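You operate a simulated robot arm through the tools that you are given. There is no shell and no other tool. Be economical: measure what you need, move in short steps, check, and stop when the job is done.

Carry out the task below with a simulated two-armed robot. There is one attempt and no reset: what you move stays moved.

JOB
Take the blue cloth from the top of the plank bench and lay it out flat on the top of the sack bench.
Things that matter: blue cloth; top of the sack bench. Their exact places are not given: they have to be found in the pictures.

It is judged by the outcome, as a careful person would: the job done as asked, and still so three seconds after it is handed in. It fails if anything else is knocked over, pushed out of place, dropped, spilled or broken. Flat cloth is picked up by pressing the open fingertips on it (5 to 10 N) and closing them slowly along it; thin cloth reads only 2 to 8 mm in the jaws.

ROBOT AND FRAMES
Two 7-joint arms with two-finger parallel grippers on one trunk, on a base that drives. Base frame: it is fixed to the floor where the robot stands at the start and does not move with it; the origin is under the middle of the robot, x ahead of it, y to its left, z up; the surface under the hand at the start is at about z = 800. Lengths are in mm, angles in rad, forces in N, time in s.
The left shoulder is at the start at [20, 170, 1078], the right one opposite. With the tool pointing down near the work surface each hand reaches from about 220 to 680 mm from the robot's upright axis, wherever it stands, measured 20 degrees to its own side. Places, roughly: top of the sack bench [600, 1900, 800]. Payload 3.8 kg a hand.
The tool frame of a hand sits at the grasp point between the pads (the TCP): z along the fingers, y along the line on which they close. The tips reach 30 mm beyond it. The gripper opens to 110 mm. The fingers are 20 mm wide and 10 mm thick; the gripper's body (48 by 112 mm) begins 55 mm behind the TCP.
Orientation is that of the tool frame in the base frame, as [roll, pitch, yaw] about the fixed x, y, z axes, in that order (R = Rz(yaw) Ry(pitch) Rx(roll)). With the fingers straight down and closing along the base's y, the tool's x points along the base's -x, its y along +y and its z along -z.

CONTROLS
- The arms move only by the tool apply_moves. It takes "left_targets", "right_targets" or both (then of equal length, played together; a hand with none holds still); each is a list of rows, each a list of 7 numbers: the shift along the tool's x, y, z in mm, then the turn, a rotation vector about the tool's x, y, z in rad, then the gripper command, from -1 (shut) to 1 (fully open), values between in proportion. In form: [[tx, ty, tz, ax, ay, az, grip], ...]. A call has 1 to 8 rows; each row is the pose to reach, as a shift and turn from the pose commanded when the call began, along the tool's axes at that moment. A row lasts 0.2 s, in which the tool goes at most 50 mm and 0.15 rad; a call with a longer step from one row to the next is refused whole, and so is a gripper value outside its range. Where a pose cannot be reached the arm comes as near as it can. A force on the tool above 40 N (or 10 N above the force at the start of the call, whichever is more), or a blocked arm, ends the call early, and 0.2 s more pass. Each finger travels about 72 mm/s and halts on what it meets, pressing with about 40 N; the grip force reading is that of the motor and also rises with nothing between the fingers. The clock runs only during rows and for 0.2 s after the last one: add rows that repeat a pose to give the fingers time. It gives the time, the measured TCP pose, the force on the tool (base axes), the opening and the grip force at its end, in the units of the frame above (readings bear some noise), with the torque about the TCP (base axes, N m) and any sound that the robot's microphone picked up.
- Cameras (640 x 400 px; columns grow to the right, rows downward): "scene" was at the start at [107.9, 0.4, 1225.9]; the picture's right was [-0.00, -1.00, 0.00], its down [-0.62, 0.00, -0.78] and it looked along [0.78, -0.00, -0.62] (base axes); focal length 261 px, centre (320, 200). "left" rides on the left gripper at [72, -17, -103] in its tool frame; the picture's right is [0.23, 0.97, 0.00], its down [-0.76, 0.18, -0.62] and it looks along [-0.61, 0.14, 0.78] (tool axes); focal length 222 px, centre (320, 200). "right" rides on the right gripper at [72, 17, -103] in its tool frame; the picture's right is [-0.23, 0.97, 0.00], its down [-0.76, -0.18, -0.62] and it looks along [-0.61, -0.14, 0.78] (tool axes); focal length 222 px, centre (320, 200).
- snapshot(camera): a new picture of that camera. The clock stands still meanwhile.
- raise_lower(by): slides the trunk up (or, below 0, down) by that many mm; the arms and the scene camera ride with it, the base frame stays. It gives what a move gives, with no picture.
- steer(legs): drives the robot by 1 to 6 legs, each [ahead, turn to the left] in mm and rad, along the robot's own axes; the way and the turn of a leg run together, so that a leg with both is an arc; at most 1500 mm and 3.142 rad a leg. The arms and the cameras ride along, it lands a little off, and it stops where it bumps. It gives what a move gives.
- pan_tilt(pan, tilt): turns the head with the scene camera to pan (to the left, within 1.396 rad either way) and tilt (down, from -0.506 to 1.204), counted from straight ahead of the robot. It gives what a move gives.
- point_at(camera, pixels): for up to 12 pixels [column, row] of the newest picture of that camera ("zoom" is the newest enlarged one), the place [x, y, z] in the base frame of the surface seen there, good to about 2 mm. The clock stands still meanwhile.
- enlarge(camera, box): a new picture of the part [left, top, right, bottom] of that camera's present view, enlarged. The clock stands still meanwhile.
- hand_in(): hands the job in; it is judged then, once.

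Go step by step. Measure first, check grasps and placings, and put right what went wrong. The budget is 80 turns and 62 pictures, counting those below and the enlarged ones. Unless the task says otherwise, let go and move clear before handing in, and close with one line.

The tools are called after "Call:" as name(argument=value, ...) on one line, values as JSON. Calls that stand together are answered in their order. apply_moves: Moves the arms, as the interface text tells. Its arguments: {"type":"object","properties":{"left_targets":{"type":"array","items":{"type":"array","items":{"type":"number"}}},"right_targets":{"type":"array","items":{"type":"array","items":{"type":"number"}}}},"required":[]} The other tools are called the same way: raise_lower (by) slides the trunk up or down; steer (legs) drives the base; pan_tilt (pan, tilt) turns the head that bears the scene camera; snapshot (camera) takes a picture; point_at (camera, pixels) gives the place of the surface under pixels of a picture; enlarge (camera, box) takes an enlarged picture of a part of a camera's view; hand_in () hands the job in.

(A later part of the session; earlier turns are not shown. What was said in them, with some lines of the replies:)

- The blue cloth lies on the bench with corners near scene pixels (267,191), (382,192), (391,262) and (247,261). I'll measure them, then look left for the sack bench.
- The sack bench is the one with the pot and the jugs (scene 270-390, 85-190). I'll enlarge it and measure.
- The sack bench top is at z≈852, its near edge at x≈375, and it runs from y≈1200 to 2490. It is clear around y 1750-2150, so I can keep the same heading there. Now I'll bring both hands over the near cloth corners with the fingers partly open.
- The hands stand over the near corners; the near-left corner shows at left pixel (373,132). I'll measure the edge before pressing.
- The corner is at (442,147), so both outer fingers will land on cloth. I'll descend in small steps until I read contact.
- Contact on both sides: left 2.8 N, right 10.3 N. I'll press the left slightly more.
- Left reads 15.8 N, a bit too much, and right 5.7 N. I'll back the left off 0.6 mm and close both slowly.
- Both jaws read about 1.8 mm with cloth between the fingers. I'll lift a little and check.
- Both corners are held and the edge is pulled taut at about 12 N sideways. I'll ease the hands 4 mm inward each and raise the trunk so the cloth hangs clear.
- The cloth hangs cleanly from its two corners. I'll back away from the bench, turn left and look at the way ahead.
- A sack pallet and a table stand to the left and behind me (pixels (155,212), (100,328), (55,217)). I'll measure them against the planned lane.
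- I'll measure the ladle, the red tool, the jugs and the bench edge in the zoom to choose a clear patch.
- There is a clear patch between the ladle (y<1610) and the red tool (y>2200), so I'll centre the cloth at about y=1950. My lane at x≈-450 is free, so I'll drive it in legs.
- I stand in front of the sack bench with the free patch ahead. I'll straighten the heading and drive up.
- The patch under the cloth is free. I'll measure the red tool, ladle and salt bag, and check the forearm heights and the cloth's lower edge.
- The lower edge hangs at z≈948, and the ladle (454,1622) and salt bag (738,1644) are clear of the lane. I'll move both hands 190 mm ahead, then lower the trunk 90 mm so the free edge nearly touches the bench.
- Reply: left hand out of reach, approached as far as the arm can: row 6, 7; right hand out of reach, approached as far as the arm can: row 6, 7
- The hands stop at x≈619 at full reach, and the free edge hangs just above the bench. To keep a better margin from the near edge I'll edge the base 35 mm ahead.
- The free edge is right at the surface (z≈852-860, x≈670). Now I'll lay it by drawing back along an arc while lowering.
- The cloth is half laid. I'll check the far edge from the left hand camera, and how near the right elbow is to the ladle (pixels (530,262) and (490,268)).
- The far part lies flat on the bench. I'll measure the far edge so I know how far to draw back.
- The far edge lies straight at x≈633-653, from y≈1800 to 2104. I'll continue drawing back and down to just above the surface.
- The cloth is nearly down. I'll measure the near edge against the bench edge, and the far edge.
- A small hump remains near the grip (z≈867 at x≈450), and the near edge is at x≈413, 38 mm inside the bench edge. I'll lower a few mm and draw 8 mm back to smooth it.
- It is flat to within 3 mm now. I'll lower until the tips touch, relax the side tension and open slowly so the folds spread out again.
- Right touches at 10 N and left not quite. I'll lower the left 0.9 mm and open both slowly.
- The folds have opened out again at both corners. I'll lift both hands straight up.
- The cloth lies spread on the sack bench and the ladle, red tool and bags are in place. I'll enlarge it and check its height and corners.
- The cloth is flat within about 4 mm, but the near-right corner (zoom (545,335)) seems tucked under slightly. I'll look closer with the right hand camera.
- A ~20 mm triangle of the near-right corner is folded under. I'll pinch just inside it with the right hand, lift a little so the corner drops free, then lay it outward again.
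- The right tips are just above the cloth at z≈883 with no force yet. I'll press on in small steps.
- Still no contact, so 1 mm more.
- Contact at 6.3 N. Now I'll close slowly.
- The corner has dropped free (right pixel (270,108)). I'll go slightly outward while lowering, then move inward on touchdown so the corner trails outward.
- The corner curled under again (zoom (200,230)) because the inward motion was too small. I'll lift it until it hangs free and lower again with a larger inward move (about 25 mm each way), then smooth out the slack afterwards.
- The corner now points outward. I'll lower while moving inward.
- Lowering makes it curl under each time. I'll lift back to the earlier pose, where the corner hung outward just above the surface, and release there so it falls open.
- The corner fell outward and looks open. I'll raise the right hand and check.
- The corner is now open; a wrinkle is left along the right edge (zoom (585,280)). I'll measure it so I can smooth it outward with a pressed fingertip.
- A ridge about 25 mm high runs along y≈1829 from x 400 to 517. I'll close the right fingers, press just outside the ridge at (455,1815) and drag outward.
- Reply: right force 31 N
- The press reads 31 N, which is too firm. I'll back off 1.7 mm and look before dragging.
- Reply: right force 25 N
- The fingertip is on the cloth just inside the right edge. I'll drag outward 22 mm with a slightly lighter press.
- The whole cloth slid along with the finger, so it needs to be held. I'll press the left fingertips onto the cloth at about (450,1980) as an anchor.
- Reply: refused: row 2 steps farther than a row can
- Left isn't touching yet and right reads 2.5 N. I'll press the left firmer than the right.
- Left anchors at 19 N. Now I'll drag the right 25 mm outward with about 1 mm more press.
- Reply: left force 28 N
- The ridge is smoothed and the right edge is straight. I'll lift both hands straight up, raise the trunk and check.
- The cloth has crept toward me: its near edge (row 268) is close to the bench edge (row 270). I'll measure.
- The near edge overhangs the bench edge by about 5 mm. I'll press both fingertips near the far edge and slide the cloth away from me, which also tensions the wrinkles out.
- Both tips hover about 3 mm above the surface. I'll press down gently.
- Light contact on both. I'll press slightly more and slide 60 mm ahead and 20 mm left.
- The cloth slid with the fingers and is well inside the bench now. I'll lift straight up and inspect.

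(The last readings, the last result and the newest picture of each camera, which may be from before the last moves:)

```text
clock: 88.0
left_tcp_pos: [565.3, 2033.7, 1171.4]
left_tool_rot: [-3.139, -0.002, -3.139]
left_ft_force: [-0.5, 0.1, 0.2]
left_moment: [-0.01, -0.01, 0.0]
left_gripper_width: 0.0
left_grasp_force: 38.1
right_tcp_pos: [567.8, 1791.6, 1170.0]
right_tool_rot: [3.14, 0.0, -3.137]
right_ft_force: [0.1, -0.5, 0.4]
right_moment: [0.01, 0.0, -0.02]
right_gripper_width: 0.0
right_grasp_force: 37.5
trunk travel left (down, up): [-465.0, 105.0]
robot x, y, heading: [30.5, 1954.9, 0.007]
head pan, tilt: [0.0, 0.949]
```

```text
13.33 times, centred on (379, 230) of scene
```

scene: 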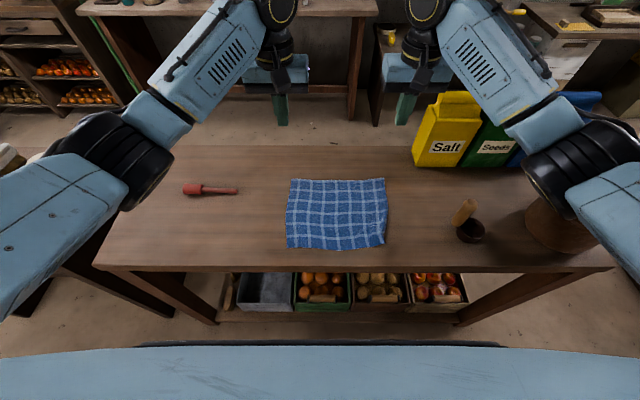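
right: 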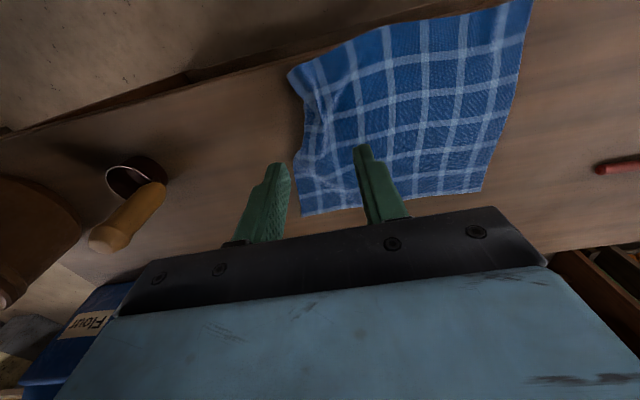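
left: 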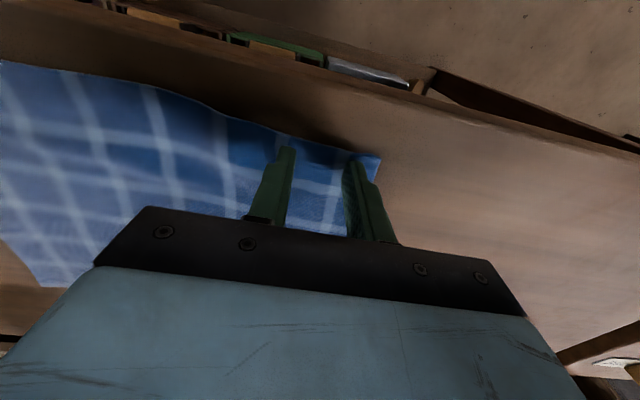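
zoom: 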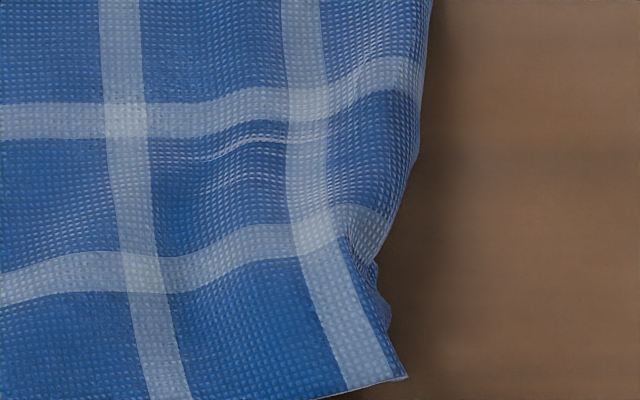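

The cloth is flat and well inside the bench except for the near-right corner: it is raised about 15 mm at (432,1790) and the right-edge strip is tucked under. I'll turn the right hand 45° so the pinch ridge runs out to the corner and stiffens it, then lift, tilt so the corner rides high, and lay it again.

Call:
raise_lower(by=-150)

Call:
apply_moves(right_targets=[[20, 5, 5, 0, 0, -0.13, -0.6], [45, 10, 15, 0, 0, -0.27, -0.45], [70, 15, 30, 0, 0, -0.41, -0.45], [92, 20, 55, 0, 0, -0.55, -0.45], [106, 26, 85, 0, 0, -0.68, -0.45], [106, 26, 115, 0, 0, -0.785, -0.45], [106, 26, 130, 0, 0, -0.785, -0.45], [106, 26, 130, 0, 0, -0.785, -0.45]])

Call:
snapshot(camera="right")

```text
clock: 89.7
left_tcp_pos: [565.1, 2033.0, 1021.0]
left_tool_rot: [-3.14, -0.001, -3.14]
left_ft_force: [-0.4, 0.0, 0.1]
left_moment: [0.02, 0.0, -0.01]
left_gripper_width: 0.0
left_grasp_force: 37.5
right_tcp_pos: [567.8, 1790.8, 1022.8]
right_tool_rot: [-3.141, -0.001, -3.139]
right_ft_force: [-0.2, -0.6, 0.3]
right_moment: [0.02, 0.01, 0.01]
right_gripper_width: 0.3
right_grasp_force: 37.6
trunk travel left (down, up): [-315.0, 255.0]
robot x, y, heading: [27.9, 1959.4, -0.001]
head pan, tilt: [0.0, 0.949]
```

```text
clock: 91.5
left_tcp_pos: [565.4, 2034.4, 1021.0]
left_tool_rot: [-3.141, 0.0, -3.14]
left_ft_force: [0.6, 0.1, -0.4]
left_moment: [0.02, -0.01, 0.0]
left_gripper_width: 0.0
left_grasp_force: 36.8
right_tcp_pos: [461.7, 1815.9, 891.5]
right_tool_rot: [-3.14, 0.0, -2.352]
right_ft_force: [0.1, 0.4, 0.1]
right_moment: [0.03, -0.03, 0.03]
right_gripper_width: 30.0
right_grasp_force: 0.1
trunk travel left (down, up): [-315.0, 255.0]
robot x, y, heading: [27.8, 1956.3, 0.003]
head pan, tilt: [0.0, 0.949]
```

```text
11 pictures are left
```

right: 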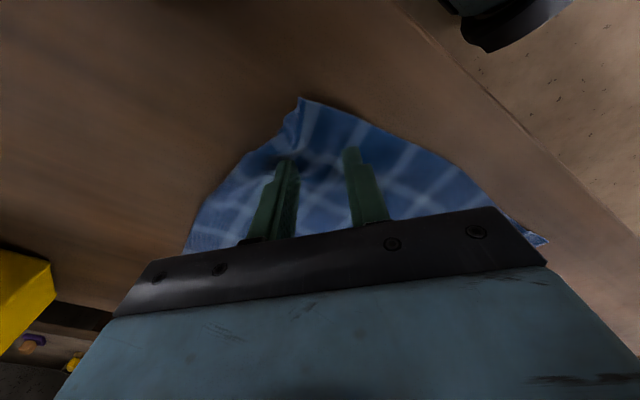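

The fingers straddle the diagonal symmetrically, with the corner at (303,100). I'll press down.

Call:
apply_moves(right_targets=[[0, 0, 6, 0, 0, 0, -0.45], [0, 0, 9, 0, 0, 0, -0.45], [0, 0, 10.5, 0, 0, 0, -0.45], [0, 0, 10.5, 0, 0, 0, -0.45]])

```text
clock: 92.5
left_tcp_pos: [565.1, 2034.0, 1020.5]
left_tool_rot: [-3.138, 0.001, -3.139]
left_ft_force: [0.4, 0.4, 1.0]
left_moment: [0.0, 0.01, -0.05]
left_gripper_width: 0.0
left_grasp_force: 38.1
right_tcp_pos: [462.1, 1816.5, 880.8]
right_tool_rot: [-3.14, 0.002, -2.353]
right_ft_force: [1.2, 0.0, 12.0]
right_moment: [0.05, 0.11, 0.01]
right_gripper_width: 30.1
right_grasp_force: 0.1
trunk travel left (down, up): [-315.0, 255.0]
robot x, y, heading: [27.6, 1958.7, 0.003]
head pan, tilt: [0.0, 0.949]
```

Contact at 12 N. I'll close slowly, then lift 60 mm and pull slightly outward.

Call:
apply_moves(right_targets=[[0, 0, -0.3, 0, 0, 0, -0.55], [0, 0, -0.3, 0, 0, 0, -0.65], [0, 0, -0.3, 0, 0, 0, -0.75], [0, 0, -0.3, 0, 0, 0, -0.85], [0, 0, -0.3, 0, 0, 0, -1], [0, 0, -0.3, 0, 0, 0, -1], [0, 0, -0.3, 0, 0, 0, -1]])

Call:
apply_moves(right_targets=[[0, 0, -20, 0, 0, 0, -1], [0, 0, -40, 0, 0.13, 0, -1], [4, 0, -60, 0, 0.27, 0, -1], [8, 0, -60, 0, 0.4, 0, -1], [8, 0, -55, 0, 0.5, 0, -1], [8, 0, -55, 0, 0.5, 0, -1]])

Call:
snapshot(camera="right")

```text
clock: 94.1
left_tcp_pos: [565.0, 2034.8, 1020.9]
left_tool_rot: [-3.139, 0.0, -3.141]
left_ft_force: [0.1, 0.0, -1.0]
left_moment: [0.04, -0.01, 0.02]
left_gripper_width: 0.0
left_grasp_force: 37.9
right_tcp_pos: [461.7, 1815.2, 881.5]
right_tool_rot: [-3.14, 0.001, -2.353]
right_ft_force: [0.0, 1.1, 15.9]
right_moment: [0.02, 0.02, 0.02]
right_gripper_width: 1.9
right_grasp_force: 39.8
trunk travel left (down, up): [-315.0, 255.0]
robot x, y, heading: [27.0, 1957.1, 0.004]
head pan, tilt: [0.0, 0.949]
```

```text
clock: 95.5
left_tcp_pos: [564.9, 2033.8, 1020.3]
left_tool_rot: [-3.14, -0.002, -3.14]
left_ft_force: [1.1, 0.4, -0.2]
left_moment: [-0.02, 0.0, 0.01]
left_gripper_width: 0.3
left_grasp_force: 38.2
right_tcp_pos: [455.4, 1809.8, 935.9]
right_tool_rot: [3.141, -0.502, -2.354]
right_ft_force: [-1.5, 0.3, 0.5]
right_moment: [-0.01, -0.04, 0.0]
right_gripper_width: 1.8
right_grasp_force: 40.3
trunk travel left (down, up): [-315.0, 255.0]
robot x, y, heading: [30.8, 1955.6, 0.003]
head pan, tilt: [0.0, 0.949]
```

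```text
10 pictures are left
```

right: 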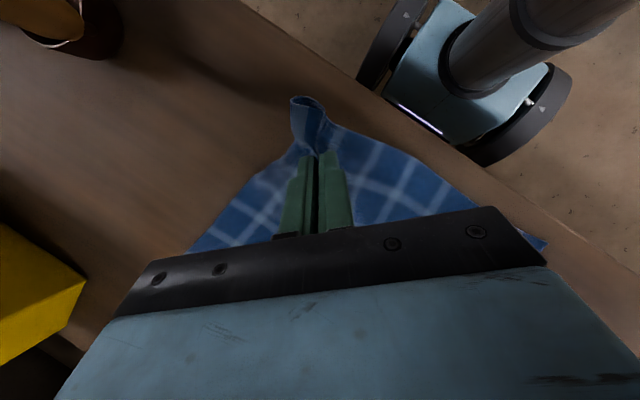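

The corner now sticks out and up like a beak (right pixel (310,105)) instead of hanging. I'll lower with the tilt kept, so the inner part lands first.

Call:
apply_moves(right_targets=[[-8, 0, 10, 0, 0, 0, -1], [-16, 0, 20, 0, 0, 0, -1], [-24, 0, 29, 0, 0, 0, -1], [-30, 0, 36, 0, 0, 0, -1], [-32.5, 0, 39, 0, 0, 0, -1], [-32.5, 0, 39, 0, 0, 0, -1]])

Call:
enlarge(camera="right", box=[160, 40, 480, 240])

```text
clock: 96.9
left_tcp_pos: [566.9, 2034.2, 1021.5]
left_tool_rot: [-3.139, 0.001, -3.141]
left_ft_force: [0.7, -0.6, -0.2]
left_moment: [0.02, 0.02, 0.02]
left_gripper_width: 0.0
left_grasp_force: 37.6
right_tcp_pos: [463.4, 1818.0, 886.0]
right_tool_rot: [3.141, -0.499, -2.352]
right_ft_force: [-0.1, -0.3, 1.3]
right_moment: [-0.01, 0.03, -0.01]
right_gripper_width: 1.9
right_grasp_force: 39.9
trunk travel left (down, up): [-315.0, 255.0]
robot x, y, heading: [27.7, 1956.0, 0.003]
head pan, tilt: [0.0, 0.949]
```

```text
2.00 times, centred on (320, 140) of right
```

zoom: 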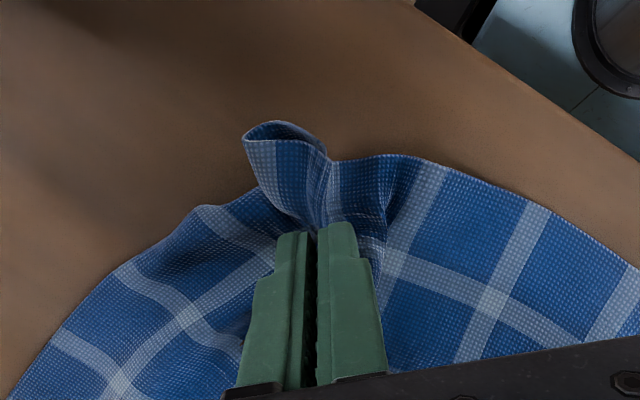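

The corner points outward with the side strip showing. I'll lower 3 mm until it touches and open slowly to spread the fold.

Call:
apply_moves(right_targets=[[-1.4, 0, 2.6, 0, 0, 0, -1], [-1.4, 0, 2.6, 0, 0, 0, -0.85], [-1.4, 0, 2.6, 0, 0, 0, -0.72], [-1.4, 0, 2.6, 0, 0, 0, -0.6], [-1.4, 0, 2.6, 0, 0, 0, -0.48], [-1.4, 0, 2.6, 0, 0, 0, -0.36], [-1.4, 0, 2.6, 0, 0, 0, -0.25], [-1.4, 0, 2.6, 0, 0, 0, -0.25]])

Call:
enlarge(camera="right", box=[160, 40, 480, 240])

```text
clock: 98.7
left_tcp_pos: [565.6, 2034.1, 1019.3]
left_tool_rot: [-3.14, 0.001, -3.139]
left_ft_force: [-0.1, 0.6, -0.5]
left_moment: [0.03, -0.02, 0.0]
left_gripper_width: 0.0
left_grasp_force: 37.7
right_tcp_pos: [461.7, 1817.4, 883.1]
right_tool_rot: [-3.14, -0.499, -2.354]
right_ft_force: [2.2, -1.8, 11.5]
right_moment: [0.05, 0.15, 0.03]
right_gripper_width: 40.0
right_grasp_force: 0.0
trunk travel left (down, up): [-315.0, 255.0]
robot x, y, heading: [28.5, 1956.4, 0.006]
head pan, tilt: [0.0, 0.949]
```

```text
2.00 times, centred on (320, 140) of right
```

zoom: 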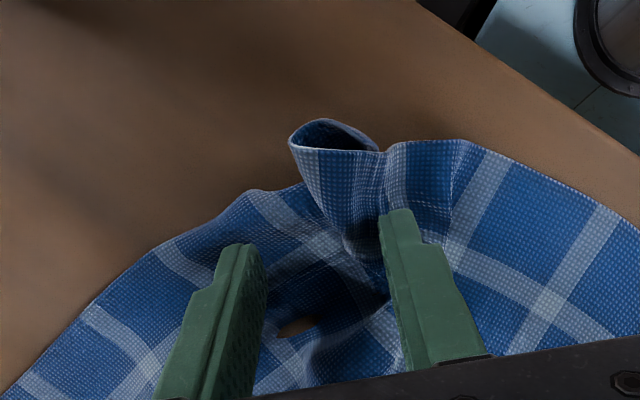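

The corner still stands as a curl between the fingers. I'll lift clear vertically and look at how it settles.

Call:
apply_moves(right_targets=[[-10, 0, -2, 0, 0, 0, -0.25], [4, 0, -25, 0, -0.1, 0, -0.25], [15, 0, -60, 0, -0.25, 0, -0.25], [25, 0, -100, 0, -0.4, 0, -0.25], [35, 0, -120, 0, -0.5, 0, -0.25], [35, 0, -120, 0, -0.5, 0, -0.25]])

Call:
enlarge(camera="scene", box=[250, 130, 410, 230])

```text
clock: 100.1
left_tcp_pos: [565.9, 2033.8, 1020.7]
left_tool_rot: [-3.139, 0.001, -3.139]
left_ft_force: [0.2, -0.7, 0.6]
left_moment: [0.02, 0.0, -0.03]
left_gripper_width: 0.0
left_grasp_force: 37.2
right_tcp_pos: [481.8, 1835.5, 1005.6]
right_tool_rot: [-3.141, 0.0, -2.353]
right_ft_force: [-0.1, -0.5, -0.2]
right_moment: [0.01, 0.01, 0.03]
right_gripper_width: 41.3
right_grasp_force: 0.1
trunk travel left (down, up): [-315.0, 255.0]
robot x, y, heading: [29.0, 1957.1, 0.005]
head pan, tilt: [0.0, 0.949]
```

```text
4.00 times, centred on (330, 180) of scene
```

zoom: 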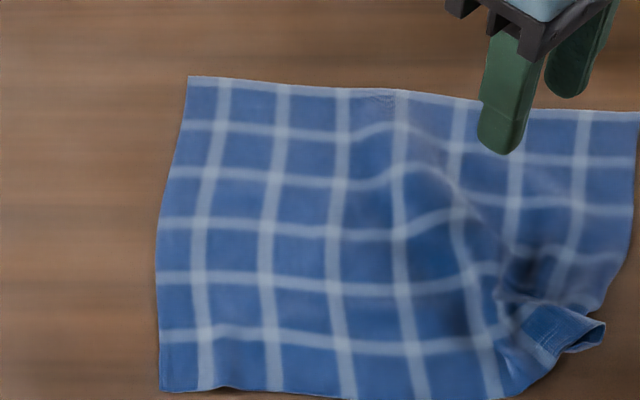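

A diagonal ridge and a curl standing on top at zoom (560,330) remain. The curl is close to the true corner, so I can pinch it directly, pull it outward with the left hand anchoring, and flatten everything. Measuring it first.

Call:
point_at(camera="zoom", pixels=[[603, 325], [585, 345], [550, 350], [530, 320], [560, 315], [525, 290], [505, 350], [500, 395], [600, 300], [630, 240], [450, 190], [400, 160]])

Call:
enlarge(camera="right", box=[220, 0, 460, 150])

```text
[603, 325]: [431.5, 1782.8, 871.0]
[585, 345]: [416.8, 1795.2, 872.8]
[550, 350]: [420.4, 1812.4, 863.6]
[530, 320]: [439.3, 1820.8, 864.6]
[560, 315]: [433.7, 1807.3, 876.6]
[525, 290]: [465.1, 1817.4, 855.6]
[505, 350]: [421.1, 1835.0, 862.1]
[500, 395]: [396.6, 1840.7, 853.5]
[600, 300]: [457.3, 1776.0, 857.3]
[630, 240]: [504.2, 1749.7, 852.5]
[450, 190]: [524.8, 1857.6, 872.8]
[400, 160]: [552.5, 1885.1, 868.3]
```

```text
2.67 times, centred on (340, 75) of right
```

zoom: 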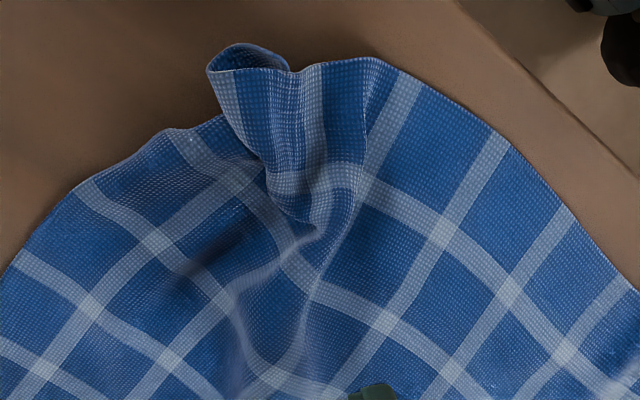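

The loop's axis runs outward at about (430,1803), with its top at 876. I'll lower the open right fingers around it, with the left hand going down to the anchor point at the same time.

Call:
apply_moves(left_targets=[[10, -20, 15, 0, 0, 0, -1], [20, -45, 40, 0, 0, 0, -1], [30, -70, 75, 0, 0, 0, -1], [40, -90, 110, 0, 0, 0, -1], [40, -90, 130, 0, 0, 0, -1], [40, -90, 137, 0, 0, 0, -1], [40, -90, 137, 0, 0, 0, -1]], right_targets=[[22, 5, 15, 0, 0, 0, -0.25], [45, 10, 40, 0, 0, 0, -0.25], [63, 13, 75, 0, 0, 0, -0.25], [63, 13, 100, 0, 0, 0, -0.25], [63, 13, 115, 0, 0, 0, -0.25], [63, 13, 121, 0, 0, 0, -0.25], [63, 13, 121, 0, 0, 0, -0.25]])

Call:
enlarge(camera="right", box=[200, 50, 440, 200])

```text
clock: 101.7
left_tcp_pos: [528.0, 1942.6, 882.9]
left_tool_rot: [3.141, 0.0, -3.141]
left_ft_force: [0.1, -0.4, 0.6]
left_moment: [0.02, 0.0, -0.02]
left_gripper_width: 0.1
left_grasp_force: 37.5
right_tcp_pos: [428.6, 1801.2, 884.1]
right_tool_rot: [-3.141, 0.0, -2.353]
right_ft_force: [0.4, 0.1, -0.5]
right_moment: [0.0, 0.0, 0.02]
right_gripper_width: 40.9
right_grasp_force: 0.0
trunk travel left (down, up): [-315.0, 255.0]
robot x, y, heading: [29.2, 1956.7, 0.002]
head pan, tilt: [0.0, 0.949]
```

```text
2.67 times, centred on (320, 125) of right
```

zoom: 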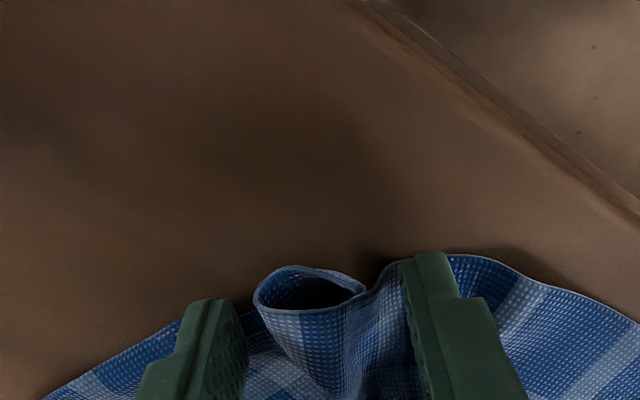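

The loop sits neatly between the fingers. I'll close on it and press the left anchor.

Call:
apply_moves(left_targets=[[0, 0, 1.5, 0, 0, 0, -1], [0, 0, 2.5, 0, 0, 0, -1], [0, 0, 3, 0, 0, 0, -1], [0, 0, 3, 0, 0, 0, -1], [0, 0, 3, 0, 0, 0, -1], [0, 0, 3, 0, 0, 0, -1]], right_targets=[[0, 0, 1, 0, 0, 0, -0.5], [0, 0, 1, 0, 0, 0, -0.7], [0, 0, 1, 0, 0, 0, -0.85], [0, 0, 1, 0, 0, 0, -1], [0, 0, 1, 0, 0, 0, -1], [0, 0, 1, 0, 0, 0, -1]])

Call:
apply_moves(right_targets=[[4, 0, -6, 0, 0, 0, -1], [9, 0, -10, 0, 0, 0, -1], [14, 0, -10, 0, 0, 0, -1], [19, 0, -8, 0, 0, 0, -1], [24, 0, -6, 0, 0, 0, -1], [24, 0, -6, 0, 0, 0, -1]])

Call:
enlarge(camera="scene", box=[250, 130, 410, 230])

```text
clock: 103.1
left_tcp_pos: [526.2, 1943.0, 880.6]
left_tool_rot: [-3.14, 0.001, -3.14]
left_ft_force: [2.3, -0.1, 7.5]
left_moment: [-0.01, -0.09, 0.01]
left_gripper_width: 0.0
left_grasp_force: 37.5
right_tcp_pos: [428.2, 1801.0, 884.0]
right_tool_rot: [3.141, 0.0, -2.352]
right_ft_force: [0.6, 0.0, 1.3]
right_moment: [-0.02, -0.02, 0.0]
right_gripper_width: 3.3
right_grasp_force: 39.7
trunk travel left (down, up): [-315.0, 255.0]
robot x, y, heading: [29.3, 1954.4, 0.005]
head pan, tilt: [0.0, 0.949]
```

```text
clock: 104.5
left_tcp_pos: [525.3, 1943.3, 882.1]
left_tool_rot: [-3.141, 0.0, -3.141]
left_ft_force: [2.2, -1.7, 11.3]
left_moment: [-0.01, -0.07, -0.03]
left_gripper_width: 0.3
left_grasp_force: 37.7
right_tcp_pos: [412.3, 1784.5, 889.5]
right_tool_rot: [-3.141, 0.003, -2.353]
right_ft_force: [0.4, 0.1, 0.5]
right_moment: [0.05, -0.06, -0.05]
right_gripper_width: 3.4
right_grasp_force: 40.1
trunk travel left (down, up): [-315.0, 255.0]
robot x, y, heading: [27.2, 1958.1, 0.004]
head pan, tilt: [0.0, 0.949]
```

```text
4.00 times, centred on (330, 180) of scene
```

zoom: 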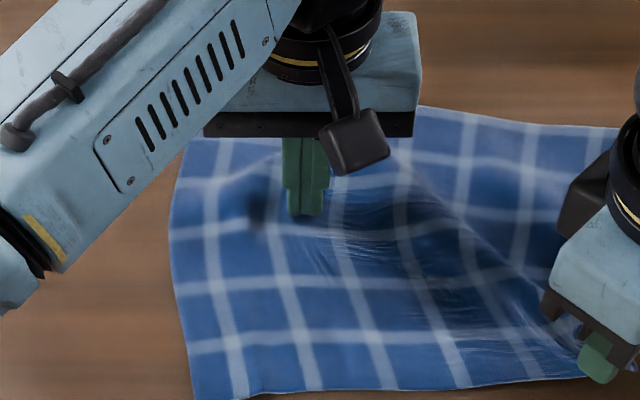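

The cloth is held (3.4 mm) and the ridge is stretching out. The corner belongs further right, so I'll pull 13 mm more to the right, lower to the surface and open slowly.

Call:
apply_moves(right_targets=[[1, -4, 0, 0, 0, 0, -1], [3, -9, 0, 0, 0, 0, -1], [4, -13, 0, 0, 0, 0, -1], [4, -14, 3, 0, 0, 0, -1], [4, -14, 6, 0, 0, 0, -1], [4, -14, 7.5, 0, 0, 0, -1], [4, -14, 7.5, 0, 0, 0, -1]])

```text
clock: 106.1
left_tcp_pos: [525.3, 1942.0, 881.0]
left_tool_rot: [-3.14, 0.001, -3.141]
left_ft_force: [1.8, -2.1, 10.7]
left_moment: [-0.03, -0.05, 0.03]
left_gripper_width: 0.0
left_grasp_force: 37.4
right_tcp_pos: [418.8, 1770.8, 882.8]
right_tool_rot: [-3.139, 0.0, -2.353]
right_ft_force: [-0.4, -0.7, 8.5]
right_moment: [0.05, 0.0, -0.02]
right_gripper_width: 3.5
right_grasp_force: 39.9
trunk travel left (down, up): [-315.0, 255.0]
robot x, y, heading: [25.7, 1958.1, 0.0]
head pan, tilt: [0.0, 0.949]
```

Touching at 8.5 N; I'll open slowly to spread the corner.

Call:
apply_moves(right_targets=[[0, 0, 0.3, 0, 0, 0, -0.88], [0, 0, 0.3, 0, 0, 0, -0.78], [0, 0, 0.3, 0, 0, 0, -0.68], [0, 0, 0.3, 0, 0, 0, -0.58], [0, 0, 0.3, 0, 0, 0, -0.48], [0, 0, 0.3, 0, 0, 0, -0.38], [0, 0, 0.3, 0, 0, 0, -0.38]])

Call:
enlarge(camera="right", box=[200, 50, 440, 200])

```text
clock: 107.7
left_tcp_pos: [525.7, 1942.5, 881.2]
left_tool_rot: [-3.14, 0.001, -3.14]
left_ft_force: [1.5, -3.0, 10.1]
left_moment: [-0.05, -0.03, 0.02]
left_gripper_width: 0.0
left_grasp_force: 37.9
right_tcp_pos: [418.1, 1772.5, 880.9]
right_tool_rot: [-3.14, 0.001, -2.354]
right_ft_force: [-0.3, 1.0, 5.9]
right_moment: [-0.02, -0.09, -0.01]
right_gripper_width: 33.3
right_grasp_force: 0.1
trunk travel left (down, up): [-315.0, 255.0]
robot x, y, heading: [26.3, 1955.4, 0.005]
head pan, tilt: [0.0, 0.949]
```

```text
2.67 times, centred on (320, 125) of right
```

zoom: 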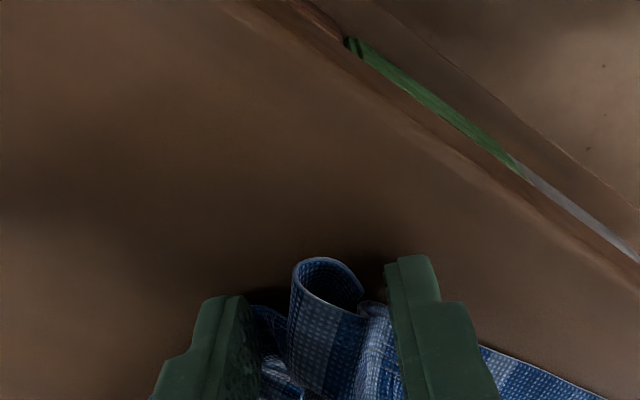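

A loop is still standing between the fingers. I'll lift the left anchor, move the right hand 15 mm inward, press firmer and spread the fingers wide so the two flanks pull the loop flat.

Call:
apply_moves(left_targets=[[0, 0, -10, 0, 0, 0, -1], [0, 0, -30, 0, 0, 0, -1], [0, 0, -60, 0, 0, 0, -1], [0, 0, -60, 0, 0, 0, -1]], right_targets=[[0, 0, -4, 0, 0, 0, -0.45], [-14, 0, -4, 0, 0, 0, -0.45], [-14, 0, 0, 0, 0, 0, -0.45], [-14, 0, 1.6, 0, 0, 0, -0.45]])

Call:
apply_moves(right_targets=[[0, 0, 0.3, 0, 0, 0, -0.35], [0, 0, 0.3, 0, 0, 0, -0.22], [0, 0, 0.3, 0, 0, 0, -0.1], [0, 0, 0.3, 0, 0, 0, 0.05], [0, 0, 0.3, 0, 0, 0, 0.2], [0, 0, 0.3, 0, 0, 0, 0.35], [0, 0, 0.3, 0, 0, 0, 0.35]])

Call:
enlarge(camera="right", box=[160, 30, 480, 230])

```text
clock: 108.7
left_tcp_pos: [524.8, 1942.7, 943.2]
left_tool_rot: [-3.139, 0.0, 3.141]
left_ft_force: [0.2, 0.1, 1.0]
left_moment: [-0.04, 0.02, 0.02]
left_gripper_width: 0.2
left_grasp_force: 37.9
right_tcp_pos: [428.3, 1781.8, 880.9]
right_tool_rot: [-3.138, 0.004, -2.353]
right_ft_force: [1.1, 0.0, 19.5]
right_moment: [-0.31, -0.18, 0.01]
right_gripper_width: 30.4
right_grasp_force: 0.1
trunk travel left (down, up): [-315.0, 255.0]
robot x, y, heading: [24.9, 1956.9, 0.006]
head pan, tilt: [0.0, 0.949]
```

```text
clock: 110.3
left_tcp_pos: [525.0, 1943.9, 943.0]
left_tool_rot: [-3.139, 0.003, -3.139]
left_ft_force: [-0.1, 0.0, 0.3]
left_moment: [0.01, 0.0, -0.01]
left_gripper_width: 0.2
left_grasp_force: 37.8
right_tcp_pos: [429.1, 1782.7, 881.4]
right_tool_rot: [-3.138, 0.003, -2.354]
right_ft_force: [-2.9, 3.6, 36.9]
right_moment: [-0.52, -0.25, -0.05]
right_gripper_width: 70.1
right_grasp_force: 0.1
trunk travel left (down, up): [-315.0, 255.0]
robot x, y, heading: [29.3, 1953.3, 0.004]
head pan, tilt: [0.0, 0.949]
```

```text
2.00 times, centred on (320, 130) of right
```

zoom: 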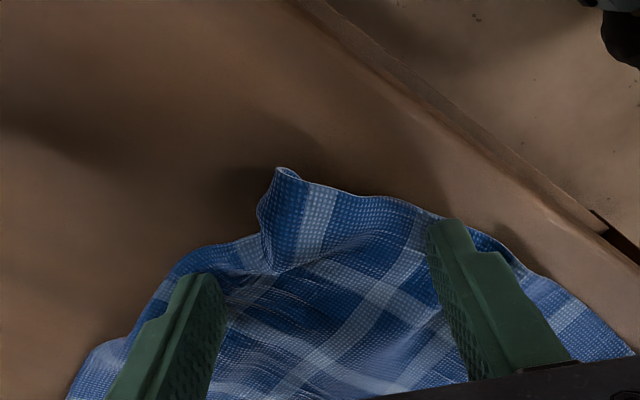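

The loop is pulled open and the corner tip (zoom (285,175)) is out. I'll lift both hands clear and look.

Call:
apply_moves(left_targets=[[0, 0, -20, 0, 0, 0, -1], [0, 20, -50, 0, 0, 0, -1], [0, 50, -80, 0, 0, 0, -1], [0, 80, -80, 0, 0, 0, -1]], right_targets=[[0, 0, -10, 0, 0, 0, 0.35], [0, 0, -40, 0, 0, 0, 0.35], [-20, 0, -80, 0, 0, 0, 0.35], [-50, 0, -110, 0, 0, 0, 0.35]])

Call:
enlarge(camera="scene", box=[250, 140, 410, 240])

Call:
point_at(camera="scene", pixels=[[320, 200]])

```text
clock: 111.3
left_tcp_pos: [526.3, 2025.8, 1020.3]
left_tool_rot: [-3.141, -0.001, -3.139]
left_ft_force: [0.1, 0.2, -0.7]
left_moment: [-0.03, 0.0, 0.0]
left_gripper_width: 0.3
left_grasp_force: 37.5
right_tcp_pos: [463.9, 1818.9, 988.2]
right_tool_rot: [3.141, -0.001, -2.353]
right_ft_force: [-0.4, -0.3, -0.3]
right_moment: [-0.03, -0.01, -0.01]
right_gripper_width: 74.3
right_grasp_force: 0.0
trunk travel left (down, up): [-315.0, 255.0]
robot x, y, heading: [30.9, 1956.8, 0.001]
head pan, tilt: [0.0, 0.949]
```

```text
4.00 times, centred on (330, 190) of scene
```

zoom: 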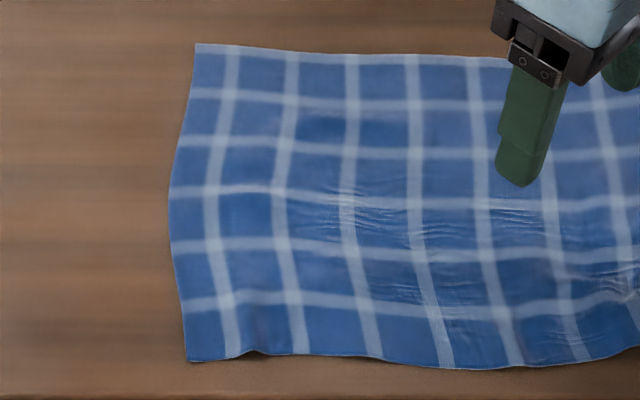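

```text
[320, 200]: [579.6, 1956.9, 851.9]
```

The cloth is now spread flat, with the ridge gone. I'll measure heights in the zoom, especially towards the right side.

Call:
point_at(camera="zoom", pixels=[[190, 358], [440, 366], [580, 360], [630, 352], [636, 320], [636, 280], [600, 300], [560, 260], [500, 300], [400, 250], [250, 350], [636, 240]])

```text
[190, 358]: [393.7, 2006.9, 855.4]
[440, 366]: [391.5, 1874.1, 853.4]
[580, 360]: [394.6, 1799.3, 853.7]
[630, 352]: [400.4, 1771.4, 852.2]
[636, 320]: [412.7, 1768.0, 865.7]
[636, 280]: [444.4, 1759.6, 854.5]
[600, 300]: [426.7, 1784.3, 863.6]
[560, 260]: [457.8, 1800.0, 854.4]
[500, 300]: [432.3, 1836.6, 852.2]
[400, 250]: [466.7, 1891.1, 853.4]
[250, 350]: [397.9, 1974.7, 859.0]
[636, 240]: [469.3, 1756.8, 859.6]
```

The near edge is inside the bench (x≥391) and only a ~12 mm bump is left near the right corner. I'll raise the hands out of view and look at the whole cloth once.

Call:
raise_lower(by=150)

Call:
enlarge(camera="scene", box=[270, 170, 430, 270])

Call:
point_at(camera="zoom", pixels=[[450, 350], [480, 340], [490, 320], [500, 300], [480, 300], [460, 310], [440, 320], [500, 280], [490, 260], [300, 360], [130, 350], [505, 80]])

```text
clock: 113.1
left_tcp_pos: [527.8, 2022.1, 1169.5]
left_tool_rot: [-3.14, -0.002, -3.14]
left_ft_force: [0.5, 1.2, 0.2]
left_moment: [0.01, -0.02, 0.0]
left_gripper_width: 0.0
left_grasp_force: 37.4
right_tcp_pos: [463.7, 1816.6, 1138.1]
right_tool_rot: [-3.141, -0.001, -2.353]
right_ft_force: [0.8, 0.1, 0.2]
right_moment: [0.04, 0.01, 0.02]
right_gripper_width: 74.1
right_grasp_force: 0.1
trunk travel left (down, up): [-465.0, 105.0]
robot x, y, heading: [29.2, 1957.2, 0.006]
head pan, tilt: [0.0, 0.949]
```

```text
4.00 times, centred on (350, 220) of scene
```

zoom: 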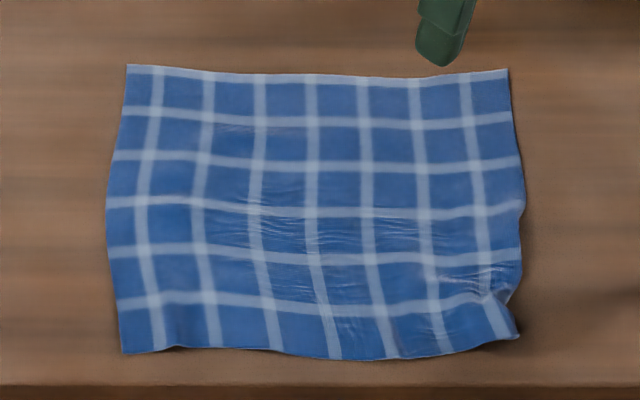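

```text
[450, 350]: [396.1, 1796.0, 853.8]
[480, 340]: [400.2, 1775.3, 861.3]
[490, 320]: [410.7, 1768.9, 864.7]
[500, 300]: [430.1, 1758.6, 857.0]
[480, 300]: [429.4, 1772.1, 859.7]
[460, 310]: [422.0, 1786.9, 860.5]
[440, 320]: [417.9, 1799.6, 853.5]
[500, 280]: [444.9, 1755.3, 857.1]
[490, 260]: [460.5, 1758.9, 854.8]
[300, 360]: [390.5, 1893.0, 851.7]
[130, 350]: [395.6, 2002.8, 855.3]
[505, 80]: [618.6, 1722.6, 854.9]
```

The cloth lies fully spread inside the bench, all four corners out, with only a 10 mm ripple at the near-right corner. I'll use the last picture to confirm that nothing else was disturbed.

Call:
snapshot(camera="scene")

```text
refused: no pictures are left
```

No pictures are left. No move showed an unexpected force or sound, and both hands are open or empty and well clear above the cloth, so I'm handing in.

Call:
hand_in()

```text
The job is handed in.
```

I moved the blue cloth to the top of the sack bench and laid it out flat. All four corners are open and it sits fully inside the bench edge, with about a 10 mm ripple left at the near-right corner. I ran out of pictures before a final look at the things around it; the last wide view, before the final corner adjustments, showed the ladle, red tool and bags in place.
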